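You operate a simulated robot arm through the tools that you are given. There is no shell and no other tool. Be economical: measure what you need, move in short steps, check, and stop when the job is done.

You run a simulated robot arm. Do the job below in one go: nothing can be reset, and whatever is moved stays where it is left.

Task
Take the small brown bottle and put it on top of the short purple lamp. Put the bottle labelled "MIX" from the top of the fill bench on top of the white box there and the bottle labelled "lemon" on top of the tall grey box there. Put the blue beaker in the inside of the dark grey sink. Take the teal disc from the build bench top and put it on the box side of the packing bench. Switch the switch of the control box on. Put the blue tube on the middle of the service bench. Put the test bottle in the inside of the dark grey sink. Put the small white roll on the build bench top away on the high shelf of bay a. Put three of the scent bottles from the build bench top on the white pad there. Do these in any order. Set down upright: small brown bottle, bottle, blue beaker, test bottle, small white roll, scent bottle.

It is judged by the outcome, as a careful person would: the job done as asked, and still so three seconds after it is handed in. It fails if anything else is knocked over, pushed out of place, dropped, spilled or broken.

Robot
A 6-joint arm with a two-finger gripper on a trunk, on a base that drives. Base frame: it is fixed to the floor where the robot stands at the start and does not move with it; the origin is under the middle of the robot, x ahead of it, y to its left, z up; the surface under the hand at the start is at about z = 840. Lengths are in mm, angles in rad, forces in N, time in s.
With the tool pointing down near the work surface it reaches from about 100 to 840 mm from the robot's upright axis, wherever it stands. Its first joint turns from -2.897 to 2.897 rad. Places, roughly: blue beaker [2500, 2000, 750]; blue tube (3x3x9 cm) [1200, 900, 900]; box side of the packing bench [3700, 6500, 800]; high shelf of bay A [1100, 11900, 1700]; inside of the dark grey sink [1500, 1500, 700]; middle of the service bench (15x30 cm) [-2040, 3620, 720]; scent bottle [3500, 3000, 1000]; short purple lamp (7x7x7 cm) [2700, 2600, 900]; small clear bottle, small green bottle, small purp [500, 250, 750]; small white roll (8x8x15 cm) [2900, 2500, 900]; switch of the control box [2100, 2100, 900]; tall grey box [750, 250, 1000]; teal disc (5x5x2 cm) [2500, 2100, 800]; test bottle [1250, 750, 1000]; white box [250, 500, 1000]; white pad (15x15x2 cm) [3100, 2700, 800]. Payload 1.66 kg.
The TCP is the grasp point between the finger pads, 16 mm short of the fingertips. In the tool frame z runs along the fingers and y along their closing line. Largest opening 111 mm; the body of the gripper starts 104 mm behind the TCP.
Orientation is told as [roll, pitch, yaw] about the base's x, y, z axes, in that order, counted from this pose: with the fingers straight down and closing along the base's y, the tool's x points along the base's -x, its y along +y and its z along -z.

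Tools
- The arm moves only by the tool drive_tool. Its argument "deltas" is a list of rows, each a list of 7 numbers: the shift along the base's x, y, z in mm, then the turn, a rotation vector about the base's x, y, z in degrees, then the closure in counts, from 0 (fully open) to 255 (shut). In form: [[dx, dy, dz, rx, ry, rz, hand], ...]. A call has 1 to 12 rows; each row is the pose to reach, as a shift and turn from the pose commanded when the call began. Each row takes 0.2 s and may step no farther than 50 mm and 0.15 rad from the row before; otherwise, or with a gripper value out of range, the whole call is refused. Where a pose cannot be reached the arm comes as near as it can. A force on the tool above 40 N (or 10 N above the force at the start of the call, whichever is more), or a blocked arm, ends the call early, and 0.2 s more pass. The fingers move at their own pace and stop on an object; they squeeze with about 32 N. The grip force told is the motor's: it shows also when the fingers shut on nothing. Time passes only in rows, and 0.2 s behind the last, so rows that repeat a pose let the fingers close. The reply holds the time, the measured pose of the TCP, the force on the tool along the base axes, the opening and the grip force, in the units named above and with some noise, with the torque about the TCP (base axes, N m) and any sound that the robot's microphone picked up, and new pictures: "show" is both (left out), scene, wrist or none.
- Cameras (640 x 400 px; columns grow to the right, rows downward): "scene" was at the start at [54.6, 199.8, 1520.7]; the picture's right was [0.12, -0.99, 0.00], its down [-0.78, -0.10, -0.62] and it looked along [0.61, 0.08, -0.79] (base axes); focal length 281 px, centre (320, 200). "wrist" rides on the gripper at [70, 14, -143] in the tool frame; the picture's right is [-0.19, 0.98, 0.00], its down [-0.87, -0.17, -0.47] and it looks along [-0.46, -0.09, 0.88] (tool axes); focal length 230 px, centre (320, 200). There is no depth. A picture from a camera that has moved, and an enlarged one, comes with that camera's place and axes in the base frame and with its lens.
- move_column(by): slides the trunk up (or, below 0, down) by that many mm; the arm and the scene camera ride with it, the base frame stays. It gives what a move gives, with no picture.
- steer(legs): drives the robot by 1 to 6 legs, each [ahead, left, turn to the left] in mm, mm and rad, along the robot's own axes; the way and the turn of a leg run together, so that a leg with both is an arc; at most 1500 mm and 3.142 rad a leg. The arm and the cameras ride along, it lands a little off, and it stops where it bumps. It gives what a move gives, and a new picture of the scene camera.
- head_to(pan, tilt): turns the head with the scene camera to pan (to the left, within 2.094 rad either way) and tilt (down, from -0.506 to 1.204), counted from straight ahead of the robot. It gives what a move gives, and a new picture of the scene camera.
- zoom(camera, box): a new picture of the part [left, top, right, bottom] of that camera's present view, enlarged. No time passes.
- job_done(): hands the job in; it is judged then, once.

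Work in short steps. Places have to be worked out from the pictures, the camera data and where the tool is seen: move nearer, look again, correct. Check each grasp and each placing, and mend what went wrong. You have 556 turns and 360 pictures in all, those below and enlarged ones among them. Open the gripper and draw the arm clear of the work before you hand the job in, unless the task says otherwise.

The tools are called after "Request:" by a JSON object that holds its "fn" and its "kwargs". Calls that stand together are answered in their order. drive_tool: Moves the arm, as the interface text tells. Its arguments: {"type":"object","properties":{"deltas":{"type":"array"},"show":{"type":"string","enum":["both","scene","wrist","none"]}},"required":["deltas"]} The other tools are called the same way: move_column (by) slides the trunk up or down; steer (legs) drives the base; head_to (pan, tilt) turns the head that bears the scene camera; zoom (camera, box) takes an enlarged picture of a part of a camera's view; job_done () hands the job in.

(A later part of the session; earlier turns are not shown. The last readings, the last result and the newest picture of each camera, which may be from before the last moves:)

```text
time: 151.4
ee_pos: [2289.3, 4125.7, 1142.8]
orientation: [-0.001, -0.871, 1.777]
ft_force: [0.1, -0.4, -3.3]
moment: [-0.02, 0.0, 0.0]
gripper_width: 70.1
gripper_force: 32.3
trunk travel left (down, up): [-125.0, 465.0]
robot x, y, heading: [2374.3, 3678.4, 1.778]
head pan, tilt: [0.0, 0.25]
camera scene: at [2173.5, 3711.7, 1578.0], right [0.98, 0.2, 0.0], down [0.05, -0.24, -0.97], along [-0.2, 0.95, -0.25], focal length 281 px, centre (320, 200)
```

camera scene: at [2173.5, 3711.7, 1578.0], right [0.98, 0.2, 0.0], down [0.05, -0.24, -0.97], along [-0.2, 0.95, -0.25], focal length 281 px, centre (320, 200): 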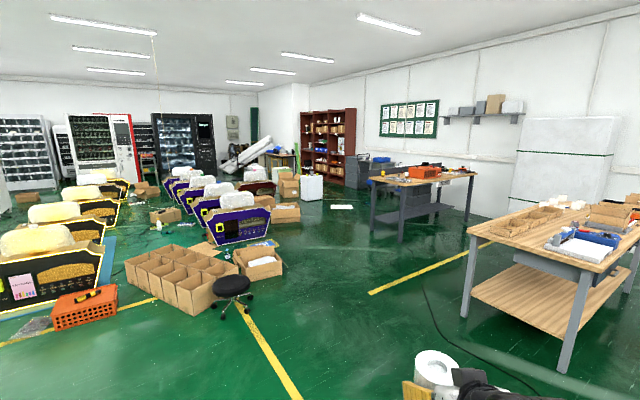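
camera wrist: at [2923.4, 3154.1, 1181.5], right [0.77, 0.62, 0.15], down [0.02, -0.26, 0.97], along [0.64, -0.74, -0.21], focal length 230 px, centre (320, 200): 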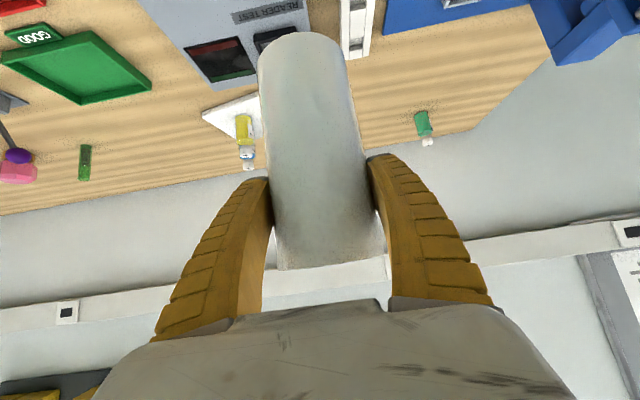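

The way ahead on this heading runs between the stool and the tables. Drive 3700 mm straight.

Request:
{"fn": "steer", "kwargs": {"legs": [[1500, 0, 0], [1500, 0, 0], [600, 0, 0]]}}

```text
time: 168.8
ee_pos: [1613.3, 7647.6, 1143.3]
orientation: [0.0, -0.871, 1.77]
ft_force: [0.5, 0.1, -2.3]
moment: [-0.03, -0.03, 0.01]
gripper_width: 69.8
gripper_force: 32.3
trunk travel left (down, up): [-125.0, 465.0]
robot x, y, heading: [1693.3, 7196.1, 1.768]
head pan, tilt: [0.0, 0.25]
camera scene: at [1496.2, 7233.4, 1578.0], right [0.98, 0.2, 0.0], down [0.05, -0.24, -0.97], along [-0.19, 0.95, -0.25], focal length 281 px, centre (320, 200)
```

scene: 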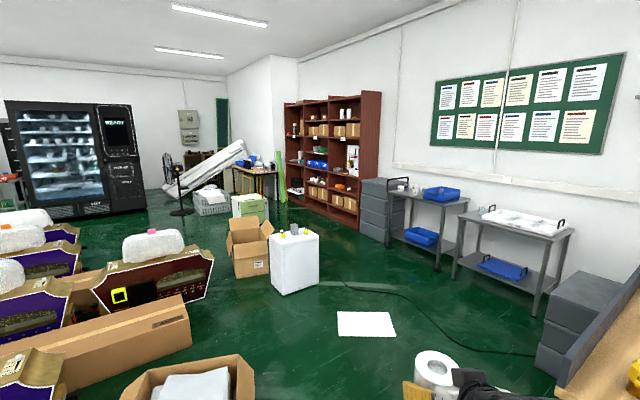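

The bookcase stands against the right-hand wall. Zoom on it to find bay A.

Request:
{"fn": "zoom", "kwargs": {"camera": "scene", "box": [270, 80, 400, 240]}}

```text
2.50 times, centred on (335, 160) of scene
camera zoom: at [1496.2, 7233.4, 1578.0], right [0.98, 0.2, 0.0], down [0.05, -0.24, -0.97], along [-0.19, 0.95, -0.25], focal length 703 px, centre (282, 300)
```

zoom: 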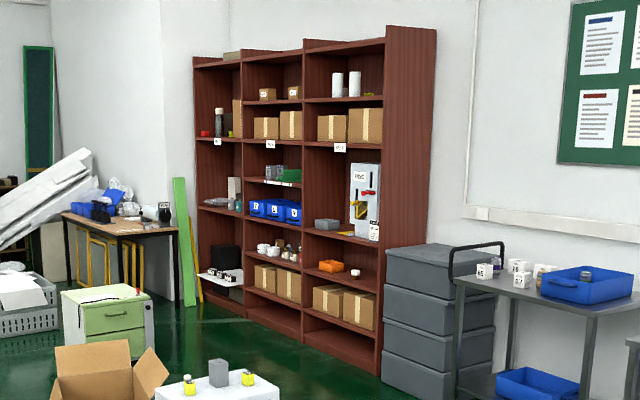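

Bay A (right bay) has its front plane at about a-coordinate 9027 (room diagonal axes). I'll turn to face that wall, then drive in axis-aligned legs around the table and floor sheet.

Request:
{"fn": "steer", "kwargs": {"legs": [[0, 0, -0.983], [214, 809, 0], [1500, 300, 0]]}}

Request:
{"fn": "head_to", "kwargs": {"pan": 0.9, "tilt": 0.3}}

```text
refused: leg 3 is longer than a leg can be; nothing moved
```

```text
time: 169.9
ee_pos: [1613.8, 7647.2, 1143.1]
orientation: [0.001, -0.872, 1.769]
ft_force: [-0.4, 0.1, -2.9]
moment: [-0.01, 0.03, -0.01]
gripper_width: 70.0
gripper_force: 32.0
trunk travel left (down, up): [-125.0, 465.0]
robot x, y, heading: [1696.7, 7195.0, 1.77]
head pan, tilt: [0.901, 0.3]
camera scene: at [1431.6, 7183.9, 1573.4], right [0.45, 0.89, 0.0], down [0.26, -0.13, -0.96], along [-0.85, 0.43, -0.3], focal length 281 px, centre (320, 200)
```

scene: 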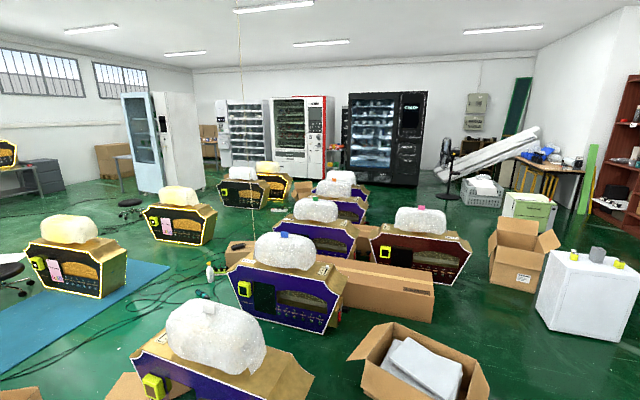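

Request:
{"fn": "steer", "kwargs": {"legs": [[0, 0, -0.983], [214, 780, 0], [850, 150, 0], [850, 150, 0]]}}

```text
time: 185.1
ee_pos: [2600.9, 9622.4, 1143.7]
orientation: [0.001, -0.871, 0.776]
ft_force: [0.8, -0.3, -2.9]
moment: [0.0, 0.02, 0.01]
gripper_width: 69.7
gripper_force: 31.8
trunk travel left (down, up): [-125.0, 465.0]
robot x, y, heading: [2268.4, 9308.0, 0.776]
head pan, tilt: [0.901, 0.3]
camera scene: at [2111.9, 9524.2, 1573.3], right [0.99, 0.1, 0.0], down [0.03, -0.29, -0.96], along [-0.1, 0.95, -0.3], focal length 281 px, centre (320, 200)
```

scene: 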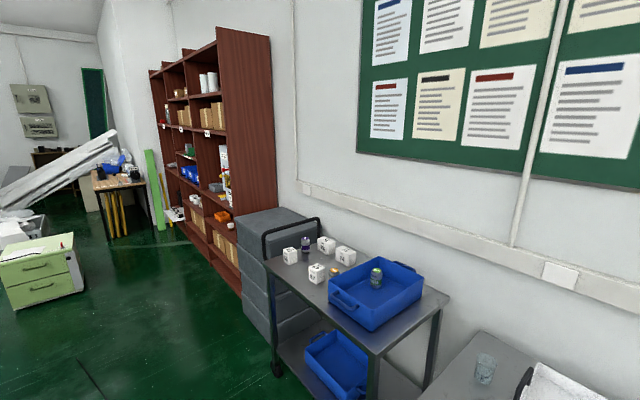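

The lane along the wall is clear. Drive left to stand before bay A.

Request:
{"fn": "steer", "kwargs": {"legs": [[80, 1300, 0.009], [100, 1300, 0]]}}

Request:
{"fn": "head_to", "kwargs": {"pan": 0.0, "tilt": -0.1}}

```text
time: 197.8
ee_pos: [868.8, 11597.7, 1142.1]
orientation: [-0.001, -0.872, 0.786]
ft_force: [0.2, -0.8, -3.2]
moment: [-0.02, 0.01, 0.0]
gripper_width: 69.6
gripper_force: 31.8
trunk travel left (down, up): [-125.0, 465.0]
robot x, y, heading: [540.2, 11282.6, 0.787]
head pan, tilt: [0.901, 0.3]
camera scene: at [381.7, 11495.0, 1573.3], right [0.99, 0.12, 0.0], down [0.03, -0.29, -0.96], along [-0.11, 0.95, -0.3], focal length 281 px, centre (320, 200)
```

scene: 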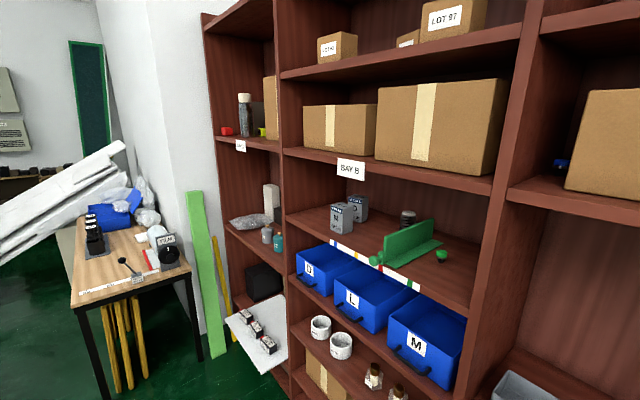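

```text
time: 199.0
ee_pos: [869.7, 11597.6, 1144.4]
orientation: [0.001, -0.871, 0.786]
ft_force: [0.3, -0.3, -2.8]
moment: [0.0, 0.05, 0.01]
gripper_width: 69.8
gripper_force: 32.3
trunk travel left (down, up): [-125.0, 465.0]
robot x, y, heading: [544.1, 11282.9, 0.79]
head pan, tilt: [0.0, -0.099]
camera scene: at [454.1, 11463.9, 1609.9], right [0.71, -0.71, 0.0], down [0.07, 0.07, -1.0], along [0.7, 0.7, 0.1], focal length 281 px, centre (320, 200)
```

scene: 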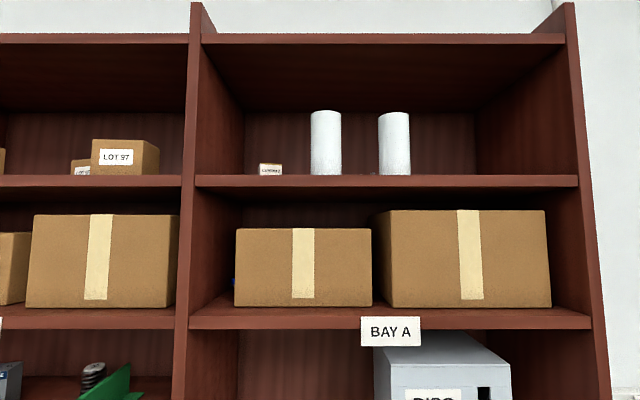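

Bay A confirmed: the high shelf (z≈1725) already has two rolls; the right part is free. Raise the trunk fully.

Request:
{"fn": "move_column", "kwargs": {"by": 460}}

Request:
{"fn": "head_to", "kwargs": {"pan": -0.25, "tilt": 0.15}}

```text
refused: 460 is not a number from -400 to 400
```

```text
time: 199.8
ee_pos: [868.0, 11597.2, 1142.9]
orientation: [0.0, -0.869, 0.786]
ft_force: [0.5, -0.3, -4.1]
moment: [-0.01, 0.0, -0.02]
gripper_width: 69.4
gripper_force: 32.2
trunk travel left (down, up): [-125.0, 465.0]
robot x, y, heading: [538.6, 11281.8, 0.788]
head pan, tilt: [-0.25, 0.15]
camera scene: at [472.3, 11449.6, 1587.4], right [0.51, -0.86, 0.0], down [-0.13, -0.08, -0.99], along [0.85, 0.51, -0.15], focal length 281 px, centre (320, 200)
```

scene: 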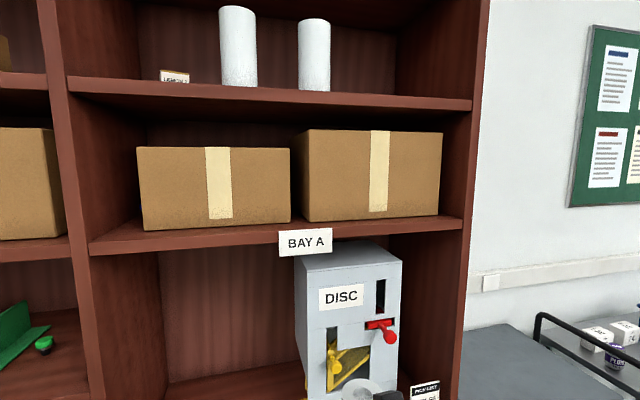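

Request:
{"fn": "move_column", "kwargs": {"by": 400}}

Request:
{"fn": "head_to", "kwargs": {"pan": -0.25, "tilt": 0.35}}

```text
time: 203.6
ee_pos: [868.1, 11598.8, 1542.2]
orientation: [0.001, -0.87, 0.785]
ft_force: [0.1, -0.3, -3.2]
moment: [-0.06, 0.03, 0.02]
gripper_width: 69.6
gripper_force: 32.1
trunk travel left (down, up): [-525.0, 65.0]
robot x, y, heading: [542.5, 11280.5, 0.788]
head pan, tilt: [-0.25, 0.15]
```

```text
time: 204.4
ee_pos: [868.9, 11598.8, 1544.1]
orientation: [0.0, -0.869, 0.784]
ft_force: [-0.2, 0.5, -3.2]
moment: [-0.01, -0.01, 0.02]
gripper_width: 70.0
gripper_force: 32.5
trunk travel left (down, up): [-525.0, 65.0]
robot x, y, heading: [542.2, 11282.4, 0.789]
head pan, tilt: [-0.25, 0.351]
camera scene: at [472.6, 11449.8, 1968.7], right [0.51, -0.86, 0.0], down [-0.29, -0.18, -0.94], along [0.81, 0.48, -0.34], focal length 281 px, centre (320, 200)
```

scene: 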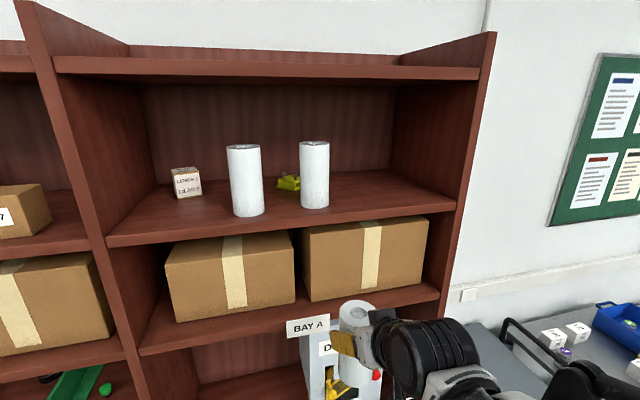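

Shelf surface is z≈1702; free spot at ≈(1202,11696). Raise the hand to z≈1850 first.

Request:
{"fn": "drive_tool", "kwargs": {"deltas": [[0, 0, 45, 0, 0, 0, 255], [0, 0, 90, 0, 0, 0, 255], [0, 0, 135, 0, 0, 0, 255], [0, 0, 180, 0, 0, 0, 255], [0, 0, 225, 0, 0, 0, 255], [0, 0, 270, 0, 0, 0, 255], [0, 0, 306, 0, 0, 0, 255], [0, 0, 306, 0, 0, 0, 255]], "show": "wrist"}}

```text
time: 206.2
ee_pos: [869.8, 11598.7, 1849.4]
orientation: [0.0, -0.87, 0.785]
ft_force: [0.2, -0.6, -2.8]
moment: [0.0, 0.01, -0.05]
gripper_width: 69.4
gripper_force: 32.3
trunk travel left (down, up): [-525.0, 65.0]
robot x, y, heading: [540.5, 11283.7, 0.788]
head pan, tilt: [-0.25, 0.351]
camera wrist: at [751.0, 11499.3, 1887.2], right [-0.61, 0.78, 0.15], down [0.26, 0.02, 0.97], along [0.75, 0.63, -0.21], focal length 230 px, centre (320, 200)
```

wrist: 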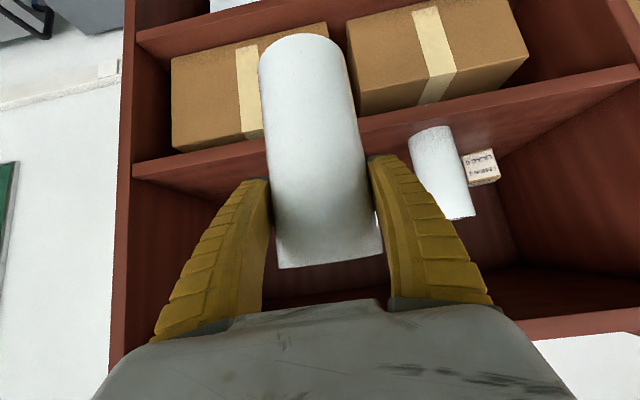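

Shift right 167 mm along the shelf, then advance part-way in.

Request:
{"fn": "drive_tool", "kwargs": {"deltas": [[30, -30, 0, 0, 0, 0, 255], [60, -60, 0, 0, 0, 0, 255], [90, -90, 0, 0, 0, 0, 255], [118, -118, 0, 0, 0, 0, 255], [150, -86, 0, 0, 0, 0, 255], [182, -54, 0, 0, 0, 0, 255], [214, -22, 0, 0, 0, 0, 255], [214, -22, 0, 0, 0, 0, 255]]}}

```text
time: 208.0
ee_pos: [1078.8, 11574.1, 1849.5]
orientation: [0.001, -0.873, 0.787]
ft_force: [-0.5, -0.2, -2.5]
moment: [-0.03, 0.02, -0.02]
gripper_width: 69.4
gripper_force: 32.0
trunk travel left (down, up): [-525.0, 65.0]
robot x, y, heading: [538.9, 11283.4, 0.782]
head pan, tilt: [-0.25, 0.351]
camera scene: at [470.8, 11448.5, 1968.7], right [0.51, -0.86, 0.0], down [-0.29, -0.18, -0.94], along [0.81, 0.48, -0.34], focal length 281 px, centre (320, 200)
camera wrist: at [960.4, 11474.4, 1887.8], right [-0.61, 0.78, 0.15], down [0.26, 0.02, 0.97], along [0.75, 0.63, -0.21], focal length 230 px, centre (320, 200)
```

scene: 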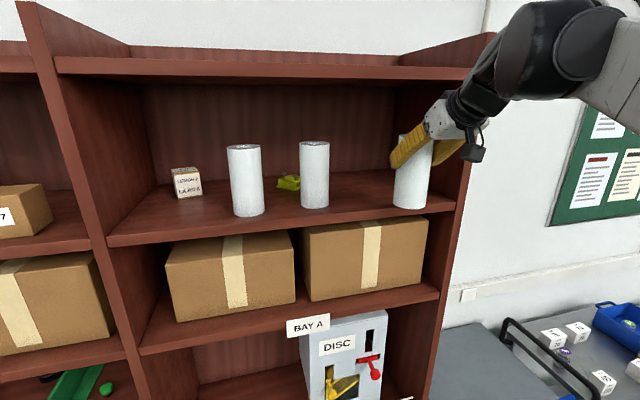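
wrist: 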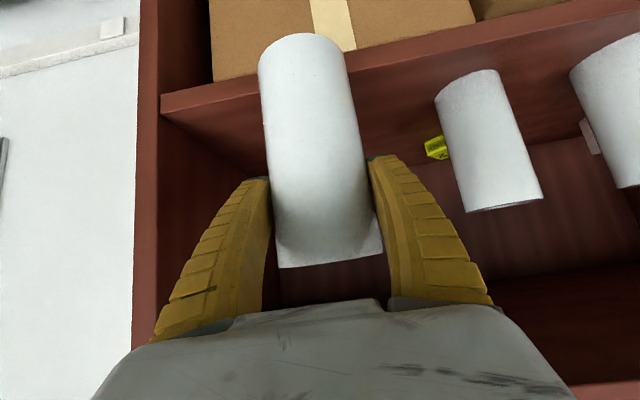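

Clearance is good. Advance 165 mm inward and lower to near contact.

Request:
{"fn": "drive_tool", "kwargs": {"deltas": [[30, 30, 0, 0, 0, 0, 255], [60, 60, 0, 0, 0, 0, 255], [90, 90, 0, 0, 0, 0, 255], [118, 118, 0, 0, 0, 0, 255], [118, 118, -20, 0, 0, 0, 255], [118, 118, -36, 0, 0, 0, 255], [118, 118, -36, 0, 0, 0, 255]]}}

```text
time: 209.6
ee_pos: [1199.9, 11693.3, 1814.9]
orientation: [-0.001, -0.875, 0.784]
ft_force: [-0.7, -0.4, 20.7]
moment: [0.24, -0.11, 0.05]
gripper_width: 70.2
gripper_force: 32.5
trunk travel left (down, up): [-525.0, 65.0]
robot x, y, heading: [543.4, 11280.8, 0.791]
head pan, tilt: [-0.25, 0.351]
camera scene: at [470.0, 11447.6, 1968.9], right [0.51, -0.86, 0.0], down [-0.29, -0.17, -0.94], along [0.81, 0.48, -0.34], focal length 281 px, centre (320, 200)
camera wrist: at [1081.6, 11593.9, 1852.3], right [-0.61, 0.78, 0.15], down [0.26, 0.02, 0.97], along [0.75, 0.63, -0.21], focal length 230 px, centre (320, 200)
```

scene: 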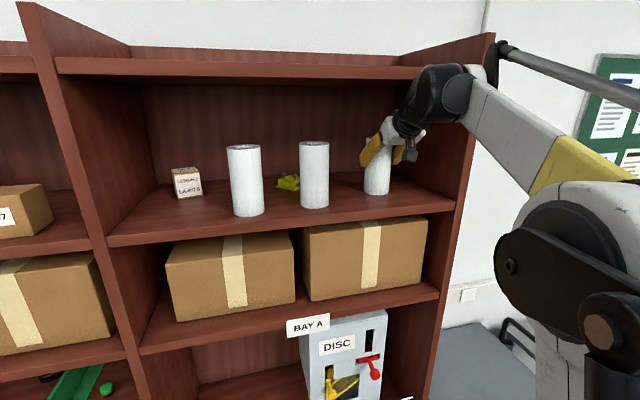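
wrist: 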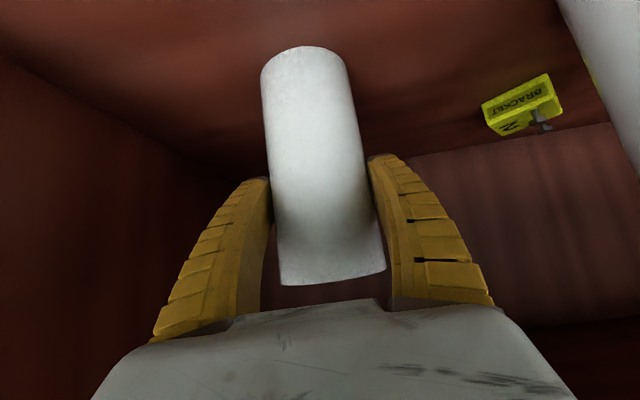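

Contact (20 N). Release and back out along the tool axis.

Request:
{"fn": "drive_tool", "kwargs": {"deltas": [[0, 0, 1, 0, 0, 0, 150], [0, 0, 1, 0, 0, 0, 30], [0, 0, 1, 0, 0, 0, 10], [0, 0, 1, 0, 0, 0, 10], [-24, -24, 29, 0, 0, 0, 10], [-48, -48, 55, 0, 0, 0, 10], [-76, -76, 75, 0, 0, 0, 10], [-108, -108, 80, 0, 0, 0, 10], [-142, -142, 80, 0, 0, 0, 10], [-176, -176, 80, 0, 0, 0, 10], [-210, -210, 80, 0, 0, 0, 10]]}}

```text
time: 212.0
ee_pos: [988.5, 11480.4, 1894.8]
orientation: [-0.003, -0.872, 0.785]
ft_force: [0.1, 0.4, 0.6]
moment: [0.0, -0.03, -0.05]
gripper_width: 107.0
gripper_force: 0.3
trunk travel left (down, up): [-525.0, 65.0]
robot x, y, heading: [538.5, 11280.5, 0.787]
head pan, tilt: [-0.25, 0.351]
camera scene: at [469.6, 11448.6, 1968.7], right [0.51, -0.86, 0.0], down [-0.29, -0.17, -0.94], along [0.81, 0.48, -0.34], focal length 281 px, centre (320, 200)
camera wrist: at [869.7, 11381.0, 1932.8], right [-0.61, 0.78, 0.14], down [0.26, 0.02, 0.97], along [0.75, 0.63, -0.21], focal length 230 px, centre (320, 200)
```

scene: 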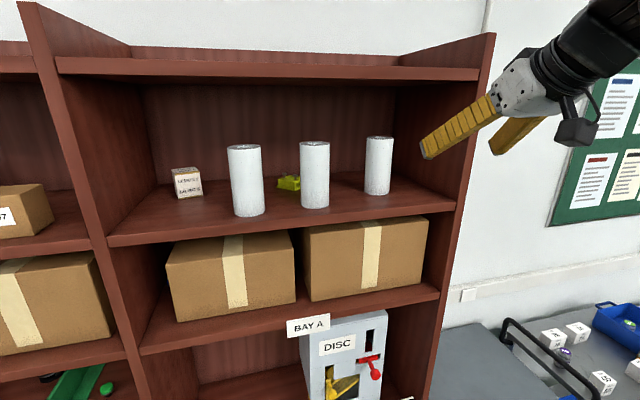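
wrist: 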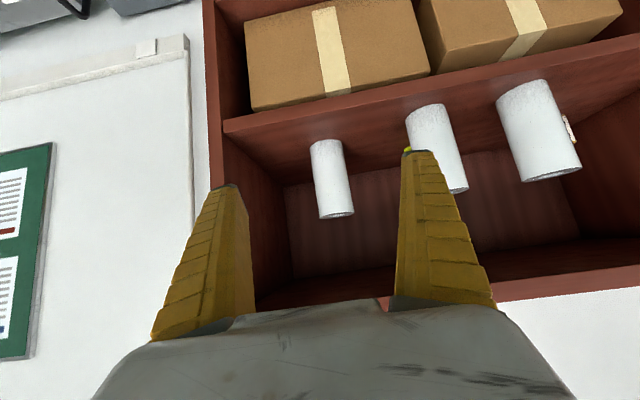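

Roll stands upright on the high shelf. Bring the hand back to carry position, untilt it, and lower the trunk.

Request:
{"fn": "drive_tool", "kwargs": {"deltas": [[-30, 30, -30, -5.8, 5.8, 0, 10], [-60, 60, -60, -11.7, 11.7, 0, 10], [-90, 90, -90, -17.5, 17.5, 0, 10], [-118, 118, -120, -23.4, 23.4, 0, 10], [-118, 118, -165, -29.2, 29.2, 0, 10], [-118, 118, -210, -35.3, 35.3, 0, 10], [-150, 85, -240, -35.3, 35.3, 0, 10], [-170, 65, -280, -35.3, 35.3, 0, 10], [-170, 65, -320, -35.3, 35.3, 0, 10]], "show": "none"}}

Request:
{"fn": "move_column", "kwargs": {"by": -400}}

```text
refused: row 1 steps farther than a row can; nothing moved
```

```text
time: 215.8
ee_pos: [991.8, 11481.0, 1493.8]
orientation: [0.001, -0.87, 0.785]
ft_force: [-1.4, -0.4, -0.8]
moment: [0.01, 0.02, -0.01]
gripper_width: 106.8
gripper_force: 0.3
trunk travel left (down, up): [-125.0, 465.0]
robot x, y, heading: [542.6, 11280.7, 0.79]
head pan, tilt: [-0.25, 0.351]
```

Request:
{"fn": "drive_tool", "kwargs": {"deltas": [[-20, 20, -30, -5.8, 5.8, 0, 10], [-40, 40, -60, -11.7, 11.7, 0, 10], [-60, 60, -90, -17.5, 17.5, 0, 10], [-80, 80, -120, -23.4, 23.4, 0, 10], [-100, 90, -155, -29.2, 29.2, 0, 10], [-115, 95, -195, -35.3, 35.3, 0, 10], [-130, 85, -235, -35.3, 35.3, 0, 10], [-145, 75, -275, -35.3, 35.3, 0, 10], [-160, 65, -315, -35.3, 35.3, 0, 10], [-170, 60, -345, -35.3, 35.3, 0, 10]], "show": "none"}}

Request:
{"fn": "head_to", "kwargs": {"pan": 0.0, "tilt": 0.3}}

```text
time: 218.0
ee_pos: [821.2, 11541.5, 1148.7]
orientation: [0.004, 0.0, 0.784]
ft_force: [-0.1, -1.2, -0.4]
moment: [-0.02, -0.03, -0.03]
gripper_width: 106.9
gripper_force: 0.1
trunk travel left (down, up): [-125.0, 465.0]
robot x, y, heading: [539.8, 11281.5, 0.788]
head pan, tilt: [-0.25, 0.351]
```

```text
time: 218.8
ee_pos: [821.0, 11542.7, 1151.1]
orientation: [0.002, 0.0, 0.784]
ft_force: [-0.4, 0.5, 0.2]
moment: [0.02, 0.02, 0.0]
gripper_width: 107.0
gripper_force: 0.1
trunk travel left (down, up): [-125.0, 465.0]
robot x, y, heading: [541.5, 11283.4, 0.778]
head pan, tilt: [0.0, 0.3]
camera scene: at [458.5, 11468.1, 1573.4], right [0.71, -0.71, 0.0], down [-0.21, -0.21, -0.96], along [0.68, 0.68, -0.3], focal length 281 px, centre (320, 200)
```

scene: 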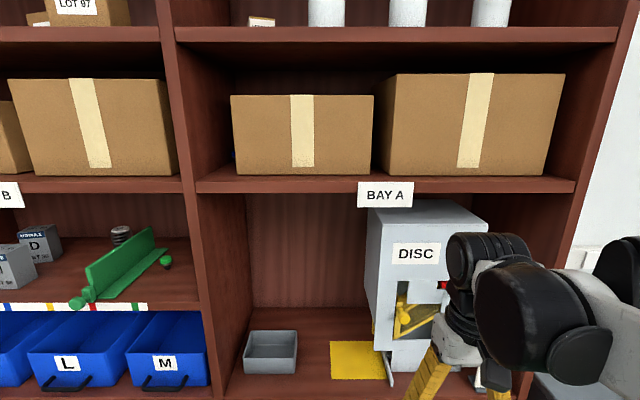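

Drive back the way I came.

Request:
{"fn": "steer", "kwargs": {"legs": [[-90, -1300, 0.007], [-90, -1300, 0], [-850, -150, 0], [-850, -150, 0], [-214, -780, 0]]}}

```text
time: 243.6
ee_pos: [2020.2, 7524.4, 1150.3]
orientation: [0.002, 0.0, 0.84]
ft_force: [0.7, 0.6, 0.4]
moment: [0.02, 0.03, 0.0]
gripper_width: 106.8
gripper_force: 0.4
trunk travel left (down, up): [-125.0, 465.0]
robot x, y, heading: [1752.9, 7248.2, 0.843]
head pan, tilt: [0.0, 0.3]
camera scene: at [1662.1, 7430.8, 1573.4], right [0.74, -0.67, 0.0], down [-0.2, -0.22, -0.96], along [0.64, 0.71, -0.3], focal length 281 px, centre (320, 200)
```

scene: 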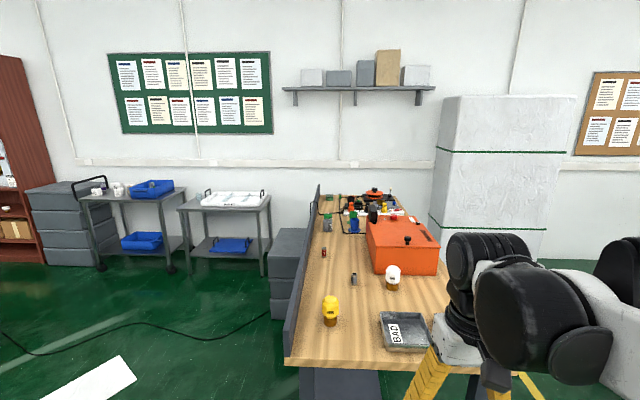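

Now go back to the build bench.

Request:
{"fn": "steer", "kwargs": {"legs": [[0, 0, -2.252], [1500, 0, 0], [1500, 0, 0], [595, 0, 0], [0, 0, 0.624], [0, -960, 0]]}}

Request:
{"fn": "head_to", "kwargs": {"pan": -0.1, "tilt": 0.5}}

```text
time: 272.4
ee_pos: [2080.0, 2805.3, 1150.0]
orientation: [0.002, 0.001, -0.76]
ft_force: [-0.2, -0.9, -0.2]
moment: [0.01, -0.01, -0.01]
gripper_width: 107.1
gripper_force: 0.0
trunk travel left (down, up): [-125.0, 465.0]
robot x, y, heading: [1809.8, 3079.1, -0.759]
head pan, tilt: [0.0, 0.3]
camera scene: at [1995.3, 3166.6, 1573.4], right [-0.69, -0.72, 0.0], down [-0.21, 0.2, -0.96], along [0.69, -0.66, -0.3], focal length 281 px, centre (320, 200)
```

scene: 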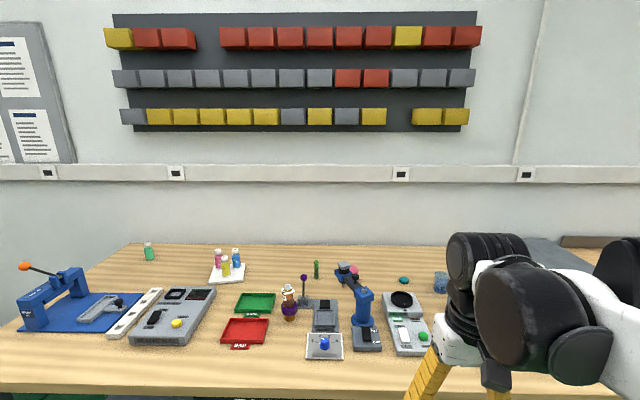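

```text
time: 273.1
ee_pos: [2079.0, 2806.2, 1150.5]
orientation: [0.001, 0.0, -0.759]
ft_force: [-0.5, 0.2, -0.4]
moment: [-0.02, -0.01, 0.0]
gripper_width: 106.9
gripper_force: 0.1
trunk travel left (down, up): [-125.0, 465.0]
robot x, y, heading: [1814.8, 3082.9, -0.763]
head pan, tilt: [-0.099, 0.499]
camera scene: at [1987.2, 3162.2, 1555.0], right [-0.76, -0.65, 0.0], down [-0.31, 0.36, -0.88], along [0.57, -0.67, -0.48], focal length 281 px, centre (320, 200)
```

scene: 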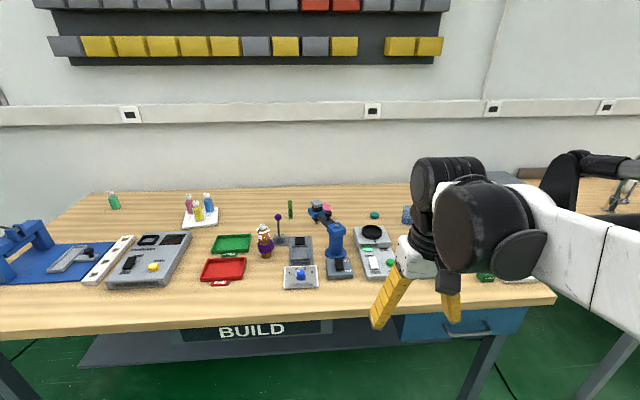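

Teal disc and blue beaker are behind the motor panel. Approach: right 200, ahead 420.

Request:
{"fn": "steer", "kwargs": {"legs": [[0, -210, -0.022], [420, 0, 0]]}}

Request:
{"fn": "head_to", "kwargs": {"pan": 0.0, "tilt": 0.75}}

```text
time: 276.9
ee_pos: [2223.2, 2361.1, 1150.5]
orientation: [0.002, -0.001, -0.773]
ft_force: [-0.1, -0.3, -0.7]
moment: [-0.01, 0.02, 0.01]
gripper_width: 107.0
gripper_force: 0.4
trunk travel left (down, up): [-125.0, 465.0]
robot x, y, heading: [1962.4, 2637.8, -0.771]
head pan, tilt: [-0.099, 0.499]
camera scene: at [2135.9, 2717.4, 1554.9], right [-0.77, -0.64, 0.0], down [-0.31, 0.37, -0.88], along [0.56, -0.67, -0.48], focal length 281 px, centre (320, 200)
```

scene: 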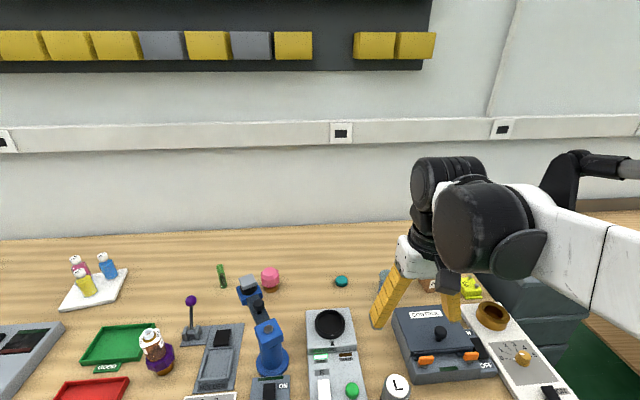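

```text
time: 277.7
ee_pos: [2223.2, 2360.3, 1150.5]
orientation: [0.001, 0.001, -0.772]
ft_force: [-0.5, 0.1, 0.8]
moment: [-0.01, 0.05, -0.01]
gripper_width: 106.9
gripper_force: 0.2
trunk travel left (down, up): [-125.0, 465.0]
robot x, y, heading: [1958.5, 2637.3, -0.772]
head pan, tilt: [0.0, 0.75]
camera scene: at [2136.4, 2729.6, 1533.1], right [-0.7, -0.72, 0.0], down [-0.49, 0.48, -0.73], along [0.52, -0.51, -0.68], focal length 281 px, centre (320, 200)
```

scene: 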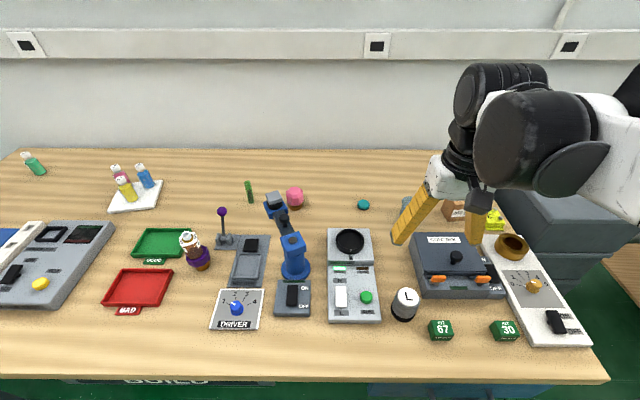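

Zoom on the control box to find its switch.

Request:
{"fn": "zoom", "kwargs": {"camera": "scene", "box": [390, 200, 590, 350]}}

Request:
{"fn": "zoom", "kwargs": {"camera": "wrist", "box": [0, 0, 640, 400]}}

```text
2.67 times, centred on (490, 275) of scene
camera zoom: at [2136.4, 2729.6, 1533.1], right [-0.7, -0.72, 0.0], down [-0.49, 0.48, -0.73], along [0.52, -0.51, -0.68], focal length 750 px, centre (-133, 0)
```

zoom: 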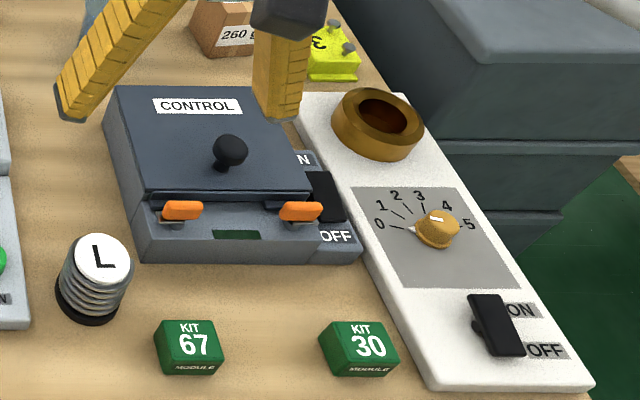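

```text
1.00 times, centred on (320, 200) of wrist (not enlarged: the box is as wide or as high as the picture)
camera zoom: at [2182.4, 2418.7, 1292.6], right [0.82, 0.57, 0.0], down [0.5, -0.72, 0.47], along [0.27, -0.39, -0.88], focal length 230 px, centre (320, 200)
```

zoom: 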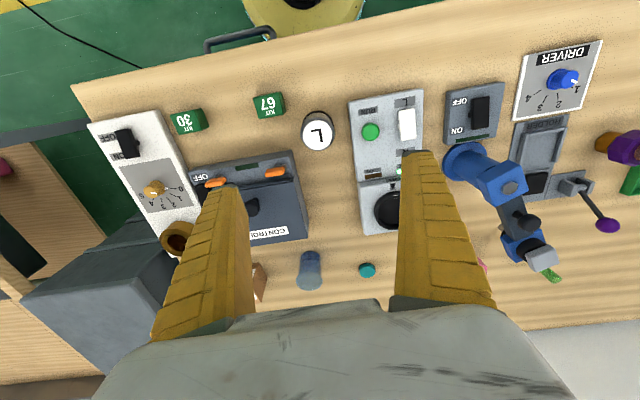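

The CONTROL box has a black rocker beside its lid (ON far, OFF near). Move the arm left to see it unobstructed.

Request:
{"fn": "drive_tool", "kwargs": {"deltas": [[30, 32, 0, 0, 0, 0, 60], [60, 64, 0, 0, 0, 0, 60], [90, 96, 0, 0, 0, 0, 60], [120, 128, 0, 0, 0, 0, 60], [150, 160, 0, 0, 0, 0, 60]], "show": "none"}}

Request:
{"fn": "head_to", "kwargs": {"pan": -0.4, "tilt": 0.85}}

Request:
{"fn": "zoom", "kwargs": {"camera": "scene", "box": [300, 120, 460, 240]}}

```text
time: 278.9
ee_pos: [2370.3, 2521.1, 1150.1]
orientation: [0.0, 0.001, -0.776]
ft_force: [0.2, -0.1, 0.0]
moment: [0.01, -0.01, 0.0]
gripper_width: 86.1
gripper_force: 1.3
trunk travel left (down, up): [-125.0, 465.0]
robot x, y, heading: [1956.3, 2638.3, -0.769]
head pan, tilt: [0.0, 0.75]
```

```text
time: 279.7
ee_pos: [2368.6, 2520.3, 1150.9]
orientation: [0.002, 0.001, -0.773]
ft_force: [0.4, 0.2, 0.0]
moment: [-0.04, -0.01, 0.0]
gripper_width: 86.0
gripper_force: 1.3
trunk travel left (down, up): [-125.0, 465.0]
robot x, y, heading: [1960.1, 2636.0, -0.773]
head pan, tilt: [-0.4, 0.85]
camera scene: at [2107.4, 2715.4, 1525.0], right [-0.92, -0.39, 0.0], down [-0.29, 0.69, -0.66], along [0.26, -0.61, -0.75], focal length 281 px, centre (320, 200)
```

scene: 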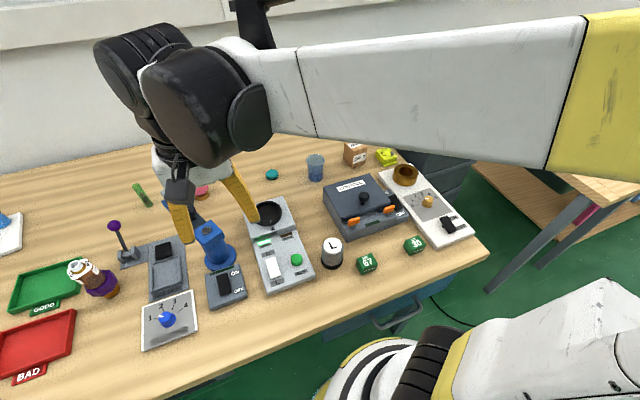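

```text
3.33 times, centred on (380, 180) of scene
camera zoom: at [2107.4, 2715.4, 1525.0], right [-0.92, -0.39, 0.0], down [-0.29, 0.69, -0.66], along [0.26, -0.61, -0.75], focal length 937 px, centre (120, 267)
```

zoom: 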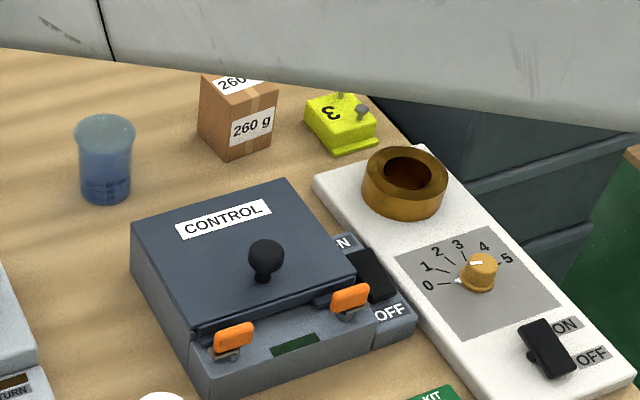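

The rocker sits at ≈(2117,2120) beside the lid; its indicator is dark (off). Move over it for a wrist view.

Request:
{"fn": "drive_tool", "kwargs": {"deltas": [[-30, -38, 0, 0, 0, 0, 60], [-60, -76, 0, 0, 0, 0, 60], [-90, -115, 0, 0, 0, 0, 60], [-120, -155, 0, 0, 0, 0, 60], [-150, -195, 0, 0, 0, 0, 60], [-175, -235, -10, 0, 0, 0, 60], [-200, -275, -25, 0, 0, 0, 60], [-220, -315, -40, 0, 0, 0, 60], [-235, -350, -60, 0, 0, 0, 60], [-245, -375, -90, 0, 0, 0, 60], [-251, -385, -120, 0, 0, 0, 60], [-251, -385, -120, 0, 0, 0, 60]]}}

Request:
{"fn": "zoom", "kwargs": {"camera": "wrist", "box": [240, 60, 400, 220]}}

```text
time: 282.3
ee_pos: [2121.6, 2135.6, 1027.8]
orientation: [0.001, 0.0, -0.774]
ft_force: [-0.3, -0.5, 0.4]
moment: [0.02, 0.02, 0.01]
gripper_width: 86.4
gripper_force: 0.9
trunk travel left (down, up): [-125.0, 465.0]
robot x, y, heading: [1960.8, 2635.1, -0.778]
head pan, tilt: [-0.4, 0.85]
camera scene: at [2107.4, 2715.4, 1525.0], right [-0.92, -0.39, 0.0], down [-0.29, 0.69, -0.66], along [0.26, -0.61, -0.75], focal length 281 px, centre (320, 200)
camera wrist: at [2081.4, 2193.7, 1169.9], right [0.82, 0.57, 0.0], down [0.5, -0.72, 0.47], along [0.27, -0.39, -0.88], focal length 230 px, centre (320, 200)
```

scene: 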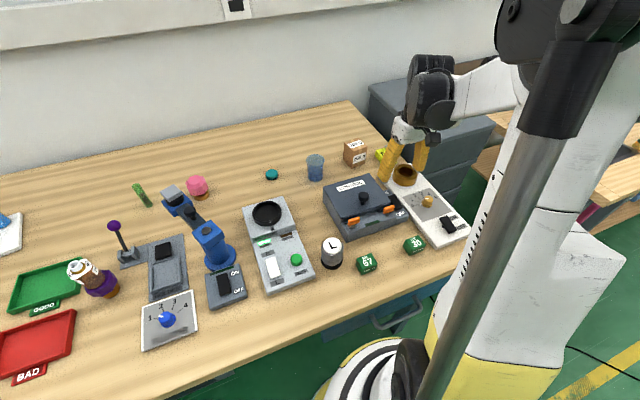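
wrist: 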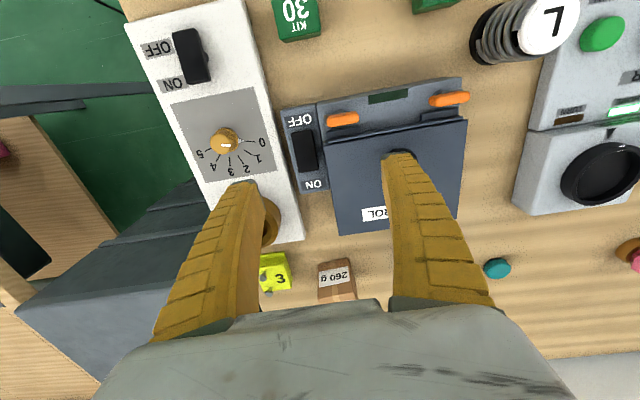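

```text
2.50 times, centred on (320, 140) of wrist
camera zoom: at [2081.4, 2193.7, 1169.9], right [0.82, 0.57, 0.0], down [0.5, -0.72, 0.47], along [0.27, -0.39, -0.88], focal length 575 px, centre (320, 350)
```

zoom: 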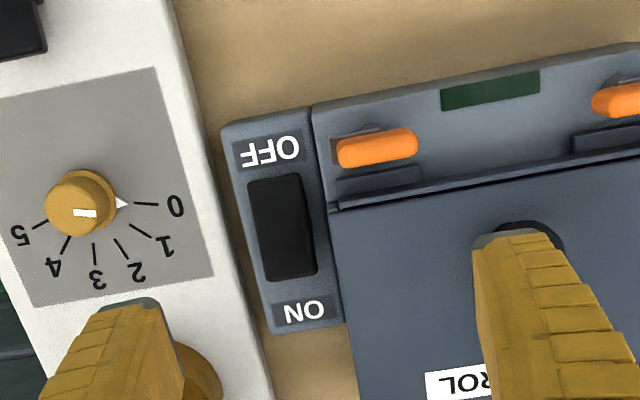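

Rocker centre ≈(2115,2112), ON end toward (2128,2099). Close the fingers, position over the ON half and lower stepwise.

Request:
{"fn": "drive_tool", "kwargs": {"deltas": [[2, -18, 0, 0, 0, 0, 255], [5, -36, 0, 0, 0, 0, 255], [5, -36, 0, 0, 0, 0, 255], [5, -36, -40, 0, 0, 0, 255], [5, -36, -80, 0, 0, 0, 255], [5, -36, -108, 0, 0, 0, 255], [5, -36, -108, 0, 0, 0, 255]]}}

Request:
{"fn": "zoom", "kwargs": {"camera": "wrist", "box": [240, 60, 400, 220]}}

Request:
{"fn": "zoom", "kwargs": {"camera": "scene", "box": [310, 130, 470, 250]}}

```text
time: 283.9
ee_pos: [2126.2, 2100.1, 922.3]
orientation: [0.001, 0.0, -0.773]
ft_force: [0.2, 0.1, 0.7]
moment: [-0.02, 0.01, -0.03]
gripper_width: 0.1
gripper_force: 28.5
trunk travel left (down, up): [-125.0, 465.0]
robot x, y, heading: [1957.8, 2639.7, -0.776]
head pan, tilt: [-0.4, 0.85]
camera scene: at [2107.4, 2715.3, 1525.0], right [-0.92, -0.39, 0.0], down [-0.29, 0.69, -0.66], along [0.26, -0.61, -0.75], focal length 281 px, centre (320, 200)
camera wrist: at [2084.8, 2158.9, 1064.4], right [0.82, 0.57, 0.0], down [0.5, -0.72, 0.47], along [0.27, -0.39, -0.88], focal length 230 px, centre (320, 200)
```

scene: 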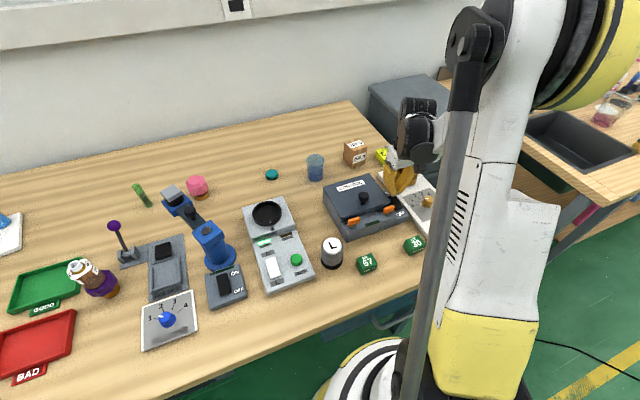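
wrist: 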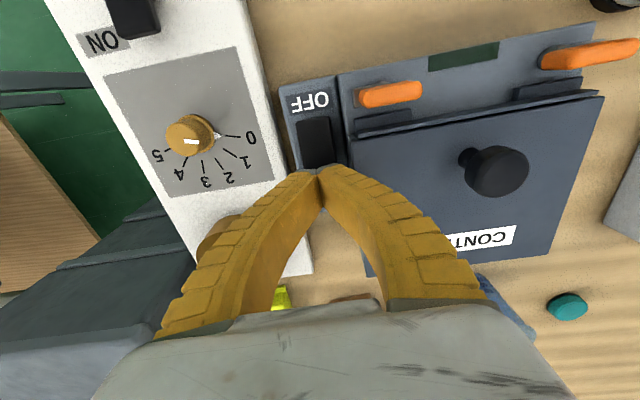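

```text
2.50 times, centred on (320, 140) of wrist
camera zoom: at [2084.8, 2158.9, 1064.4], right [0.82, 0.57, 0.0], down [0.5, -0.72, 0.47], along [0.27, -0.39, -0.88], focal length 575 px, centre (320, 350)
```

zoom: 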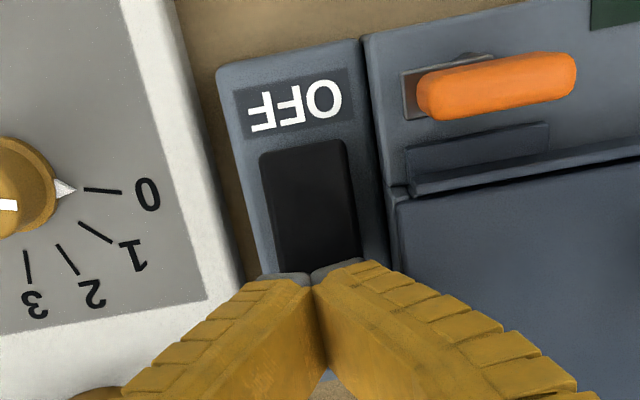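

```text
3.33 times, centred on (390, 190) of scene
camera zoom: at [2107.4, 2715.3, 1525.0], right [-0.92, -0.39, 0.0], down [-0.29, 0.69, -0.66], along [0.26, -0.61, -0.75], focal length 937 px, centre (87, 233)
```

zoom: 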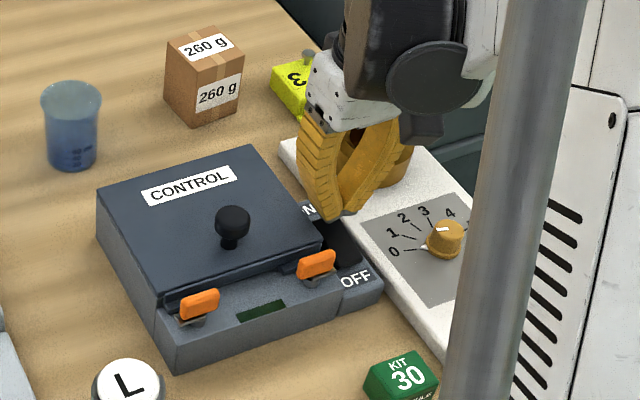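

Aligned over the ON half. Lower in steps to press.

Request:
{"fn": "drive_tool", "kwargs": {"deltas": [[0, 0, -8, 0, 0, 0, 255], [0, 0, -14, 0, 0, 0, 255], [0, 0, -19, 0, 0, 0, 255], [0, 0, -23, 0, 0, 0, 255]], "show": "none"}}

```text
time: 284.9
ee_pos: [2127.3, 2100.0, 899.6]
orientation: [0.003, 0.001, -0.773]
ft_force: [0.1, -0.2, 0.0]
moment: [-0.04, -0.01, -0.01]
gripper_width: 0.0
gripper_force: 28.9
trunk travel left (down, up): [-125.0, 465.0]
robot x, y, heading: [1957.0, 2634.9, -0.773]
head pan, tilt: [-0.4, 0.85]
```

Request:
{"fn": "drive_tool", "kwargs": {"deltas": [[0, 0, -3, 0, 0, 0, 255], [0, 0, -6, 0, 0, 0, 255], [0, 0, -9, 0, 0, 0, 255], [0, 0, -9, 0, 0, 0, 255]], "show": "none"}}

Request:
{"fn": "zoom", "kwargs": {"camera": "scene", "box": [310, 130, 470, 250]}}

```text
time: 285.6
ee_pos: [2126.7, 2100.2, 895.9]
orientation: [0.0, -0.004, -0.774]
ft_force: [-0.6, -3.0, 33.3]
moment: [0.2, -0.14, -0.32]
gripper_width: 6.2
gripper_force: 28.2
trunk travel left (down, up): [-125.0, 465.0]
robot x, y, heading: [1960.5, 2640.6, -0.767]
head pan, tilt: [-0.4, 0.85]
stopped in row 3: the force on the tool passed its limit at 44 N (the readings are from after the stop); the commanded pose is now the measured one
```

```text
3.33 times, centred on (390, 190) of scene
camera zoom: at [2106.5, 2717.4, 1525.2], right [-0.92, -0.39, 0.0], down [-0.29, 0.69, -0.66], along [0.26, -0.61, -0.75], focal length 937 px, centre (87, 233)
```

zoom: 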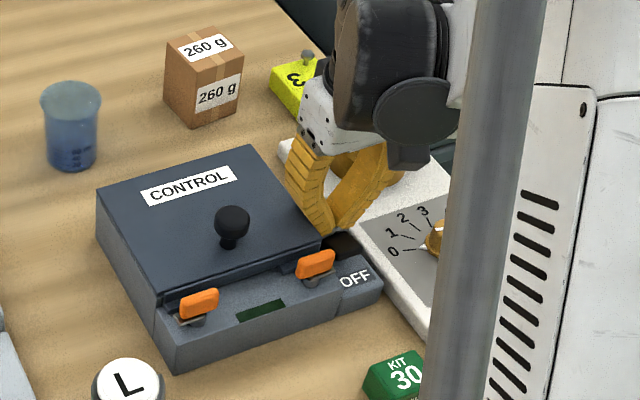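

Force limit reached. Lift up and check the rocker state.

Request:
{"fn": "drive_tool", "kwargs": {"deltas": [[0, 0, 30, 0, 0, 0, 255], [-10, 10, 70, 0, 0, 0, 255], [-20, 25, 110, 0, 0, 0, 120], [-25, 35, 130, 0, 0, 0, 60], [-25, 35, 130, 0, 0, 0, 60]], "show": "none"}}

Request:
{"fn": "zoom", "kwargs": {"camera": "wrist", "box": [240, 80, 440, 220]}}

Request:
{"fn": "zoom", "kwargs": {"camera": "scene", "box": [310, 130, 470, 250]}}

```text
time: 286.8
ee_pos: [2102.3, 2133.4, 1021.6]
orientation: [0.0, -0.003, -0.772]
ft_force: [0.3, -0.6, -1.4]
moment: [0.0, 0.0, -0.02]
gripper_width: 85.9
gripper_force: 0.8
trunk travel left (down, up): [-125.0, 465.0]
robot x, y, heading: [1957.9, 2639.2, -0.772]
head pan, tilt: [-0.4, 0.85]
```

```text
2.86 times, centred on (340, 150) of wrist
camera zoom: at [2061.3, 2192.3, 1164.6], right [0.82, 0.57, 0.0], down [0.5, -0.72, 0.47], along [0.27, -0.39, -0.88], focal length 657 px, centre (263, 343)
```

zoom: 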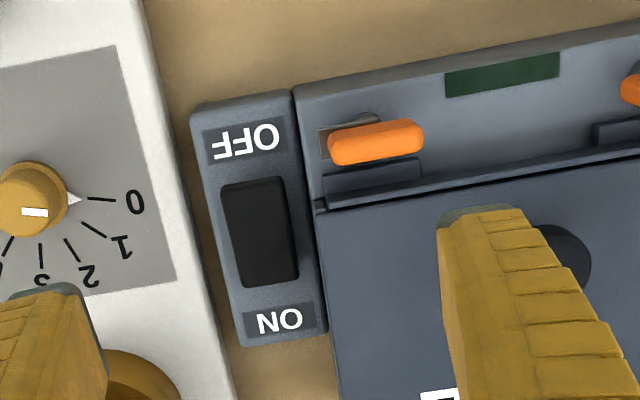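

```text
3.33 times, centred on (390, 190) of scene
camera zoom: at [2107.5, 2715.1, 1525.0], right [-0.92, -0.39, 0.0], down [-0.29, 0.69, -0.66], along [0.26, -0.61, -0.75], focal length 937 px, centre (87, 233)
```

zoom: 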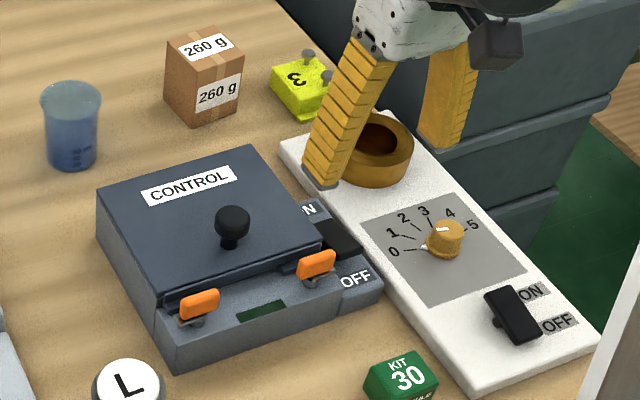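

Take closer zooms of the rocker to judge its tilt.

Request:
{"fn": "zoom", "kwargs": {"camera": "wrist", "box": [300, 110, 370, 190]}}

Request:
{"fn": "zoom", "kwargs": {"camera": "scene", "box": [370, 170, 420, 210]}}

```text
5.00 times, centred on (335, 150) of wrist
camera zoom: at [2061.3, 2192.3, 1164.6], right [0.82, 0.57, 0.0], down [0.5, -0.72, 0.47], along [0.27, -0.39, -0.88], focal length 1150 px, centre (245, 450)
```

zoom: 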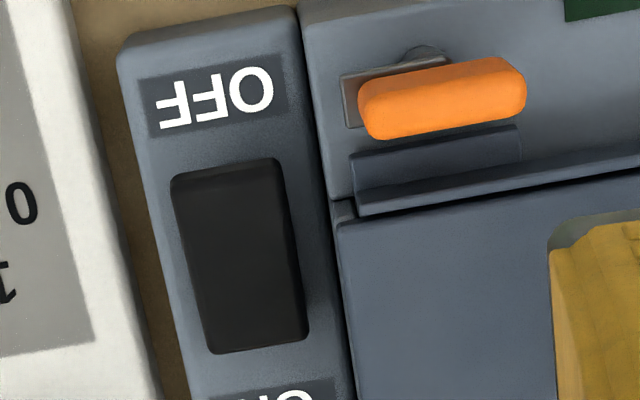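

```text
10.00 times, centred on (395, 190) of scene
camera zoom: at [2107.5, 2715.1, 1525.0], right [-0.92, -0.39, 0.0], down [-0.29, 0.69, -0.66], along [0.26, -0.61, -0.75], focal length 2812 px, centre (-430, 300)
```

zoom: 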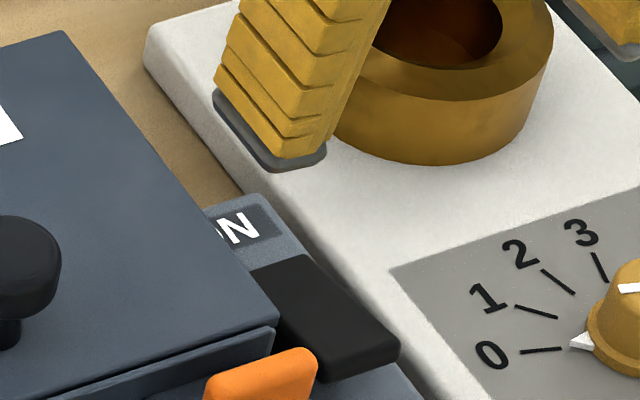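

Compare with the neighbouring white-panel rocker (presumably in its own state) at the same magnification.

Request:
{"fn": "zoom", "kwargs": {"camera": "scene", "box": [425, 205, 475, 245]}}

Request:
{"fn": "zoom", "kwargs": {"camera": "scene", "box": [200, 260, 250, 300]}}

```text
10.00 times, centred on (450, 225) of scene
camera zoom: at [2107.5, 2715.1, 1525.0], right [-0.92, -0.39, 0.0], down [-0.29, 0.69, -0.66], along [0.26, -0.61, -0.75], focal length 2812 px, centre (-980, -50)
```

zoom: 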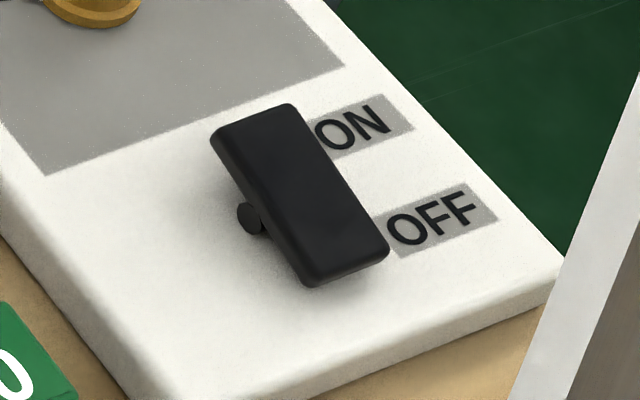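

```text
10.00 times, centred on (225, 280) of scene
camera zoom: at [2107.5, 2715.1, 1525.0], right [-0.92, -0.39, 0.0], down [-0.29, 0.69, -0.66], along [0.26, -0.61, -0.75], focal length 2812 px, centre (1270, -600)
```

zoom: 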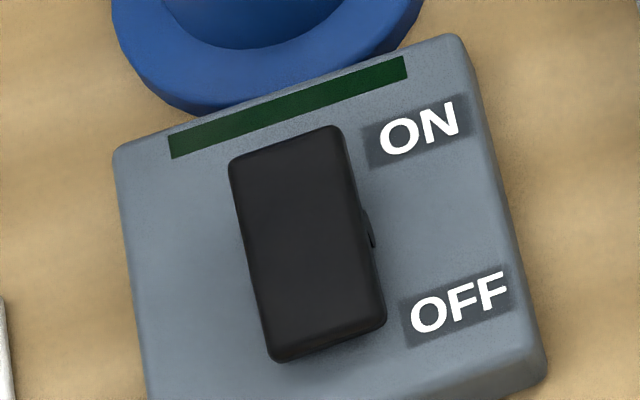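

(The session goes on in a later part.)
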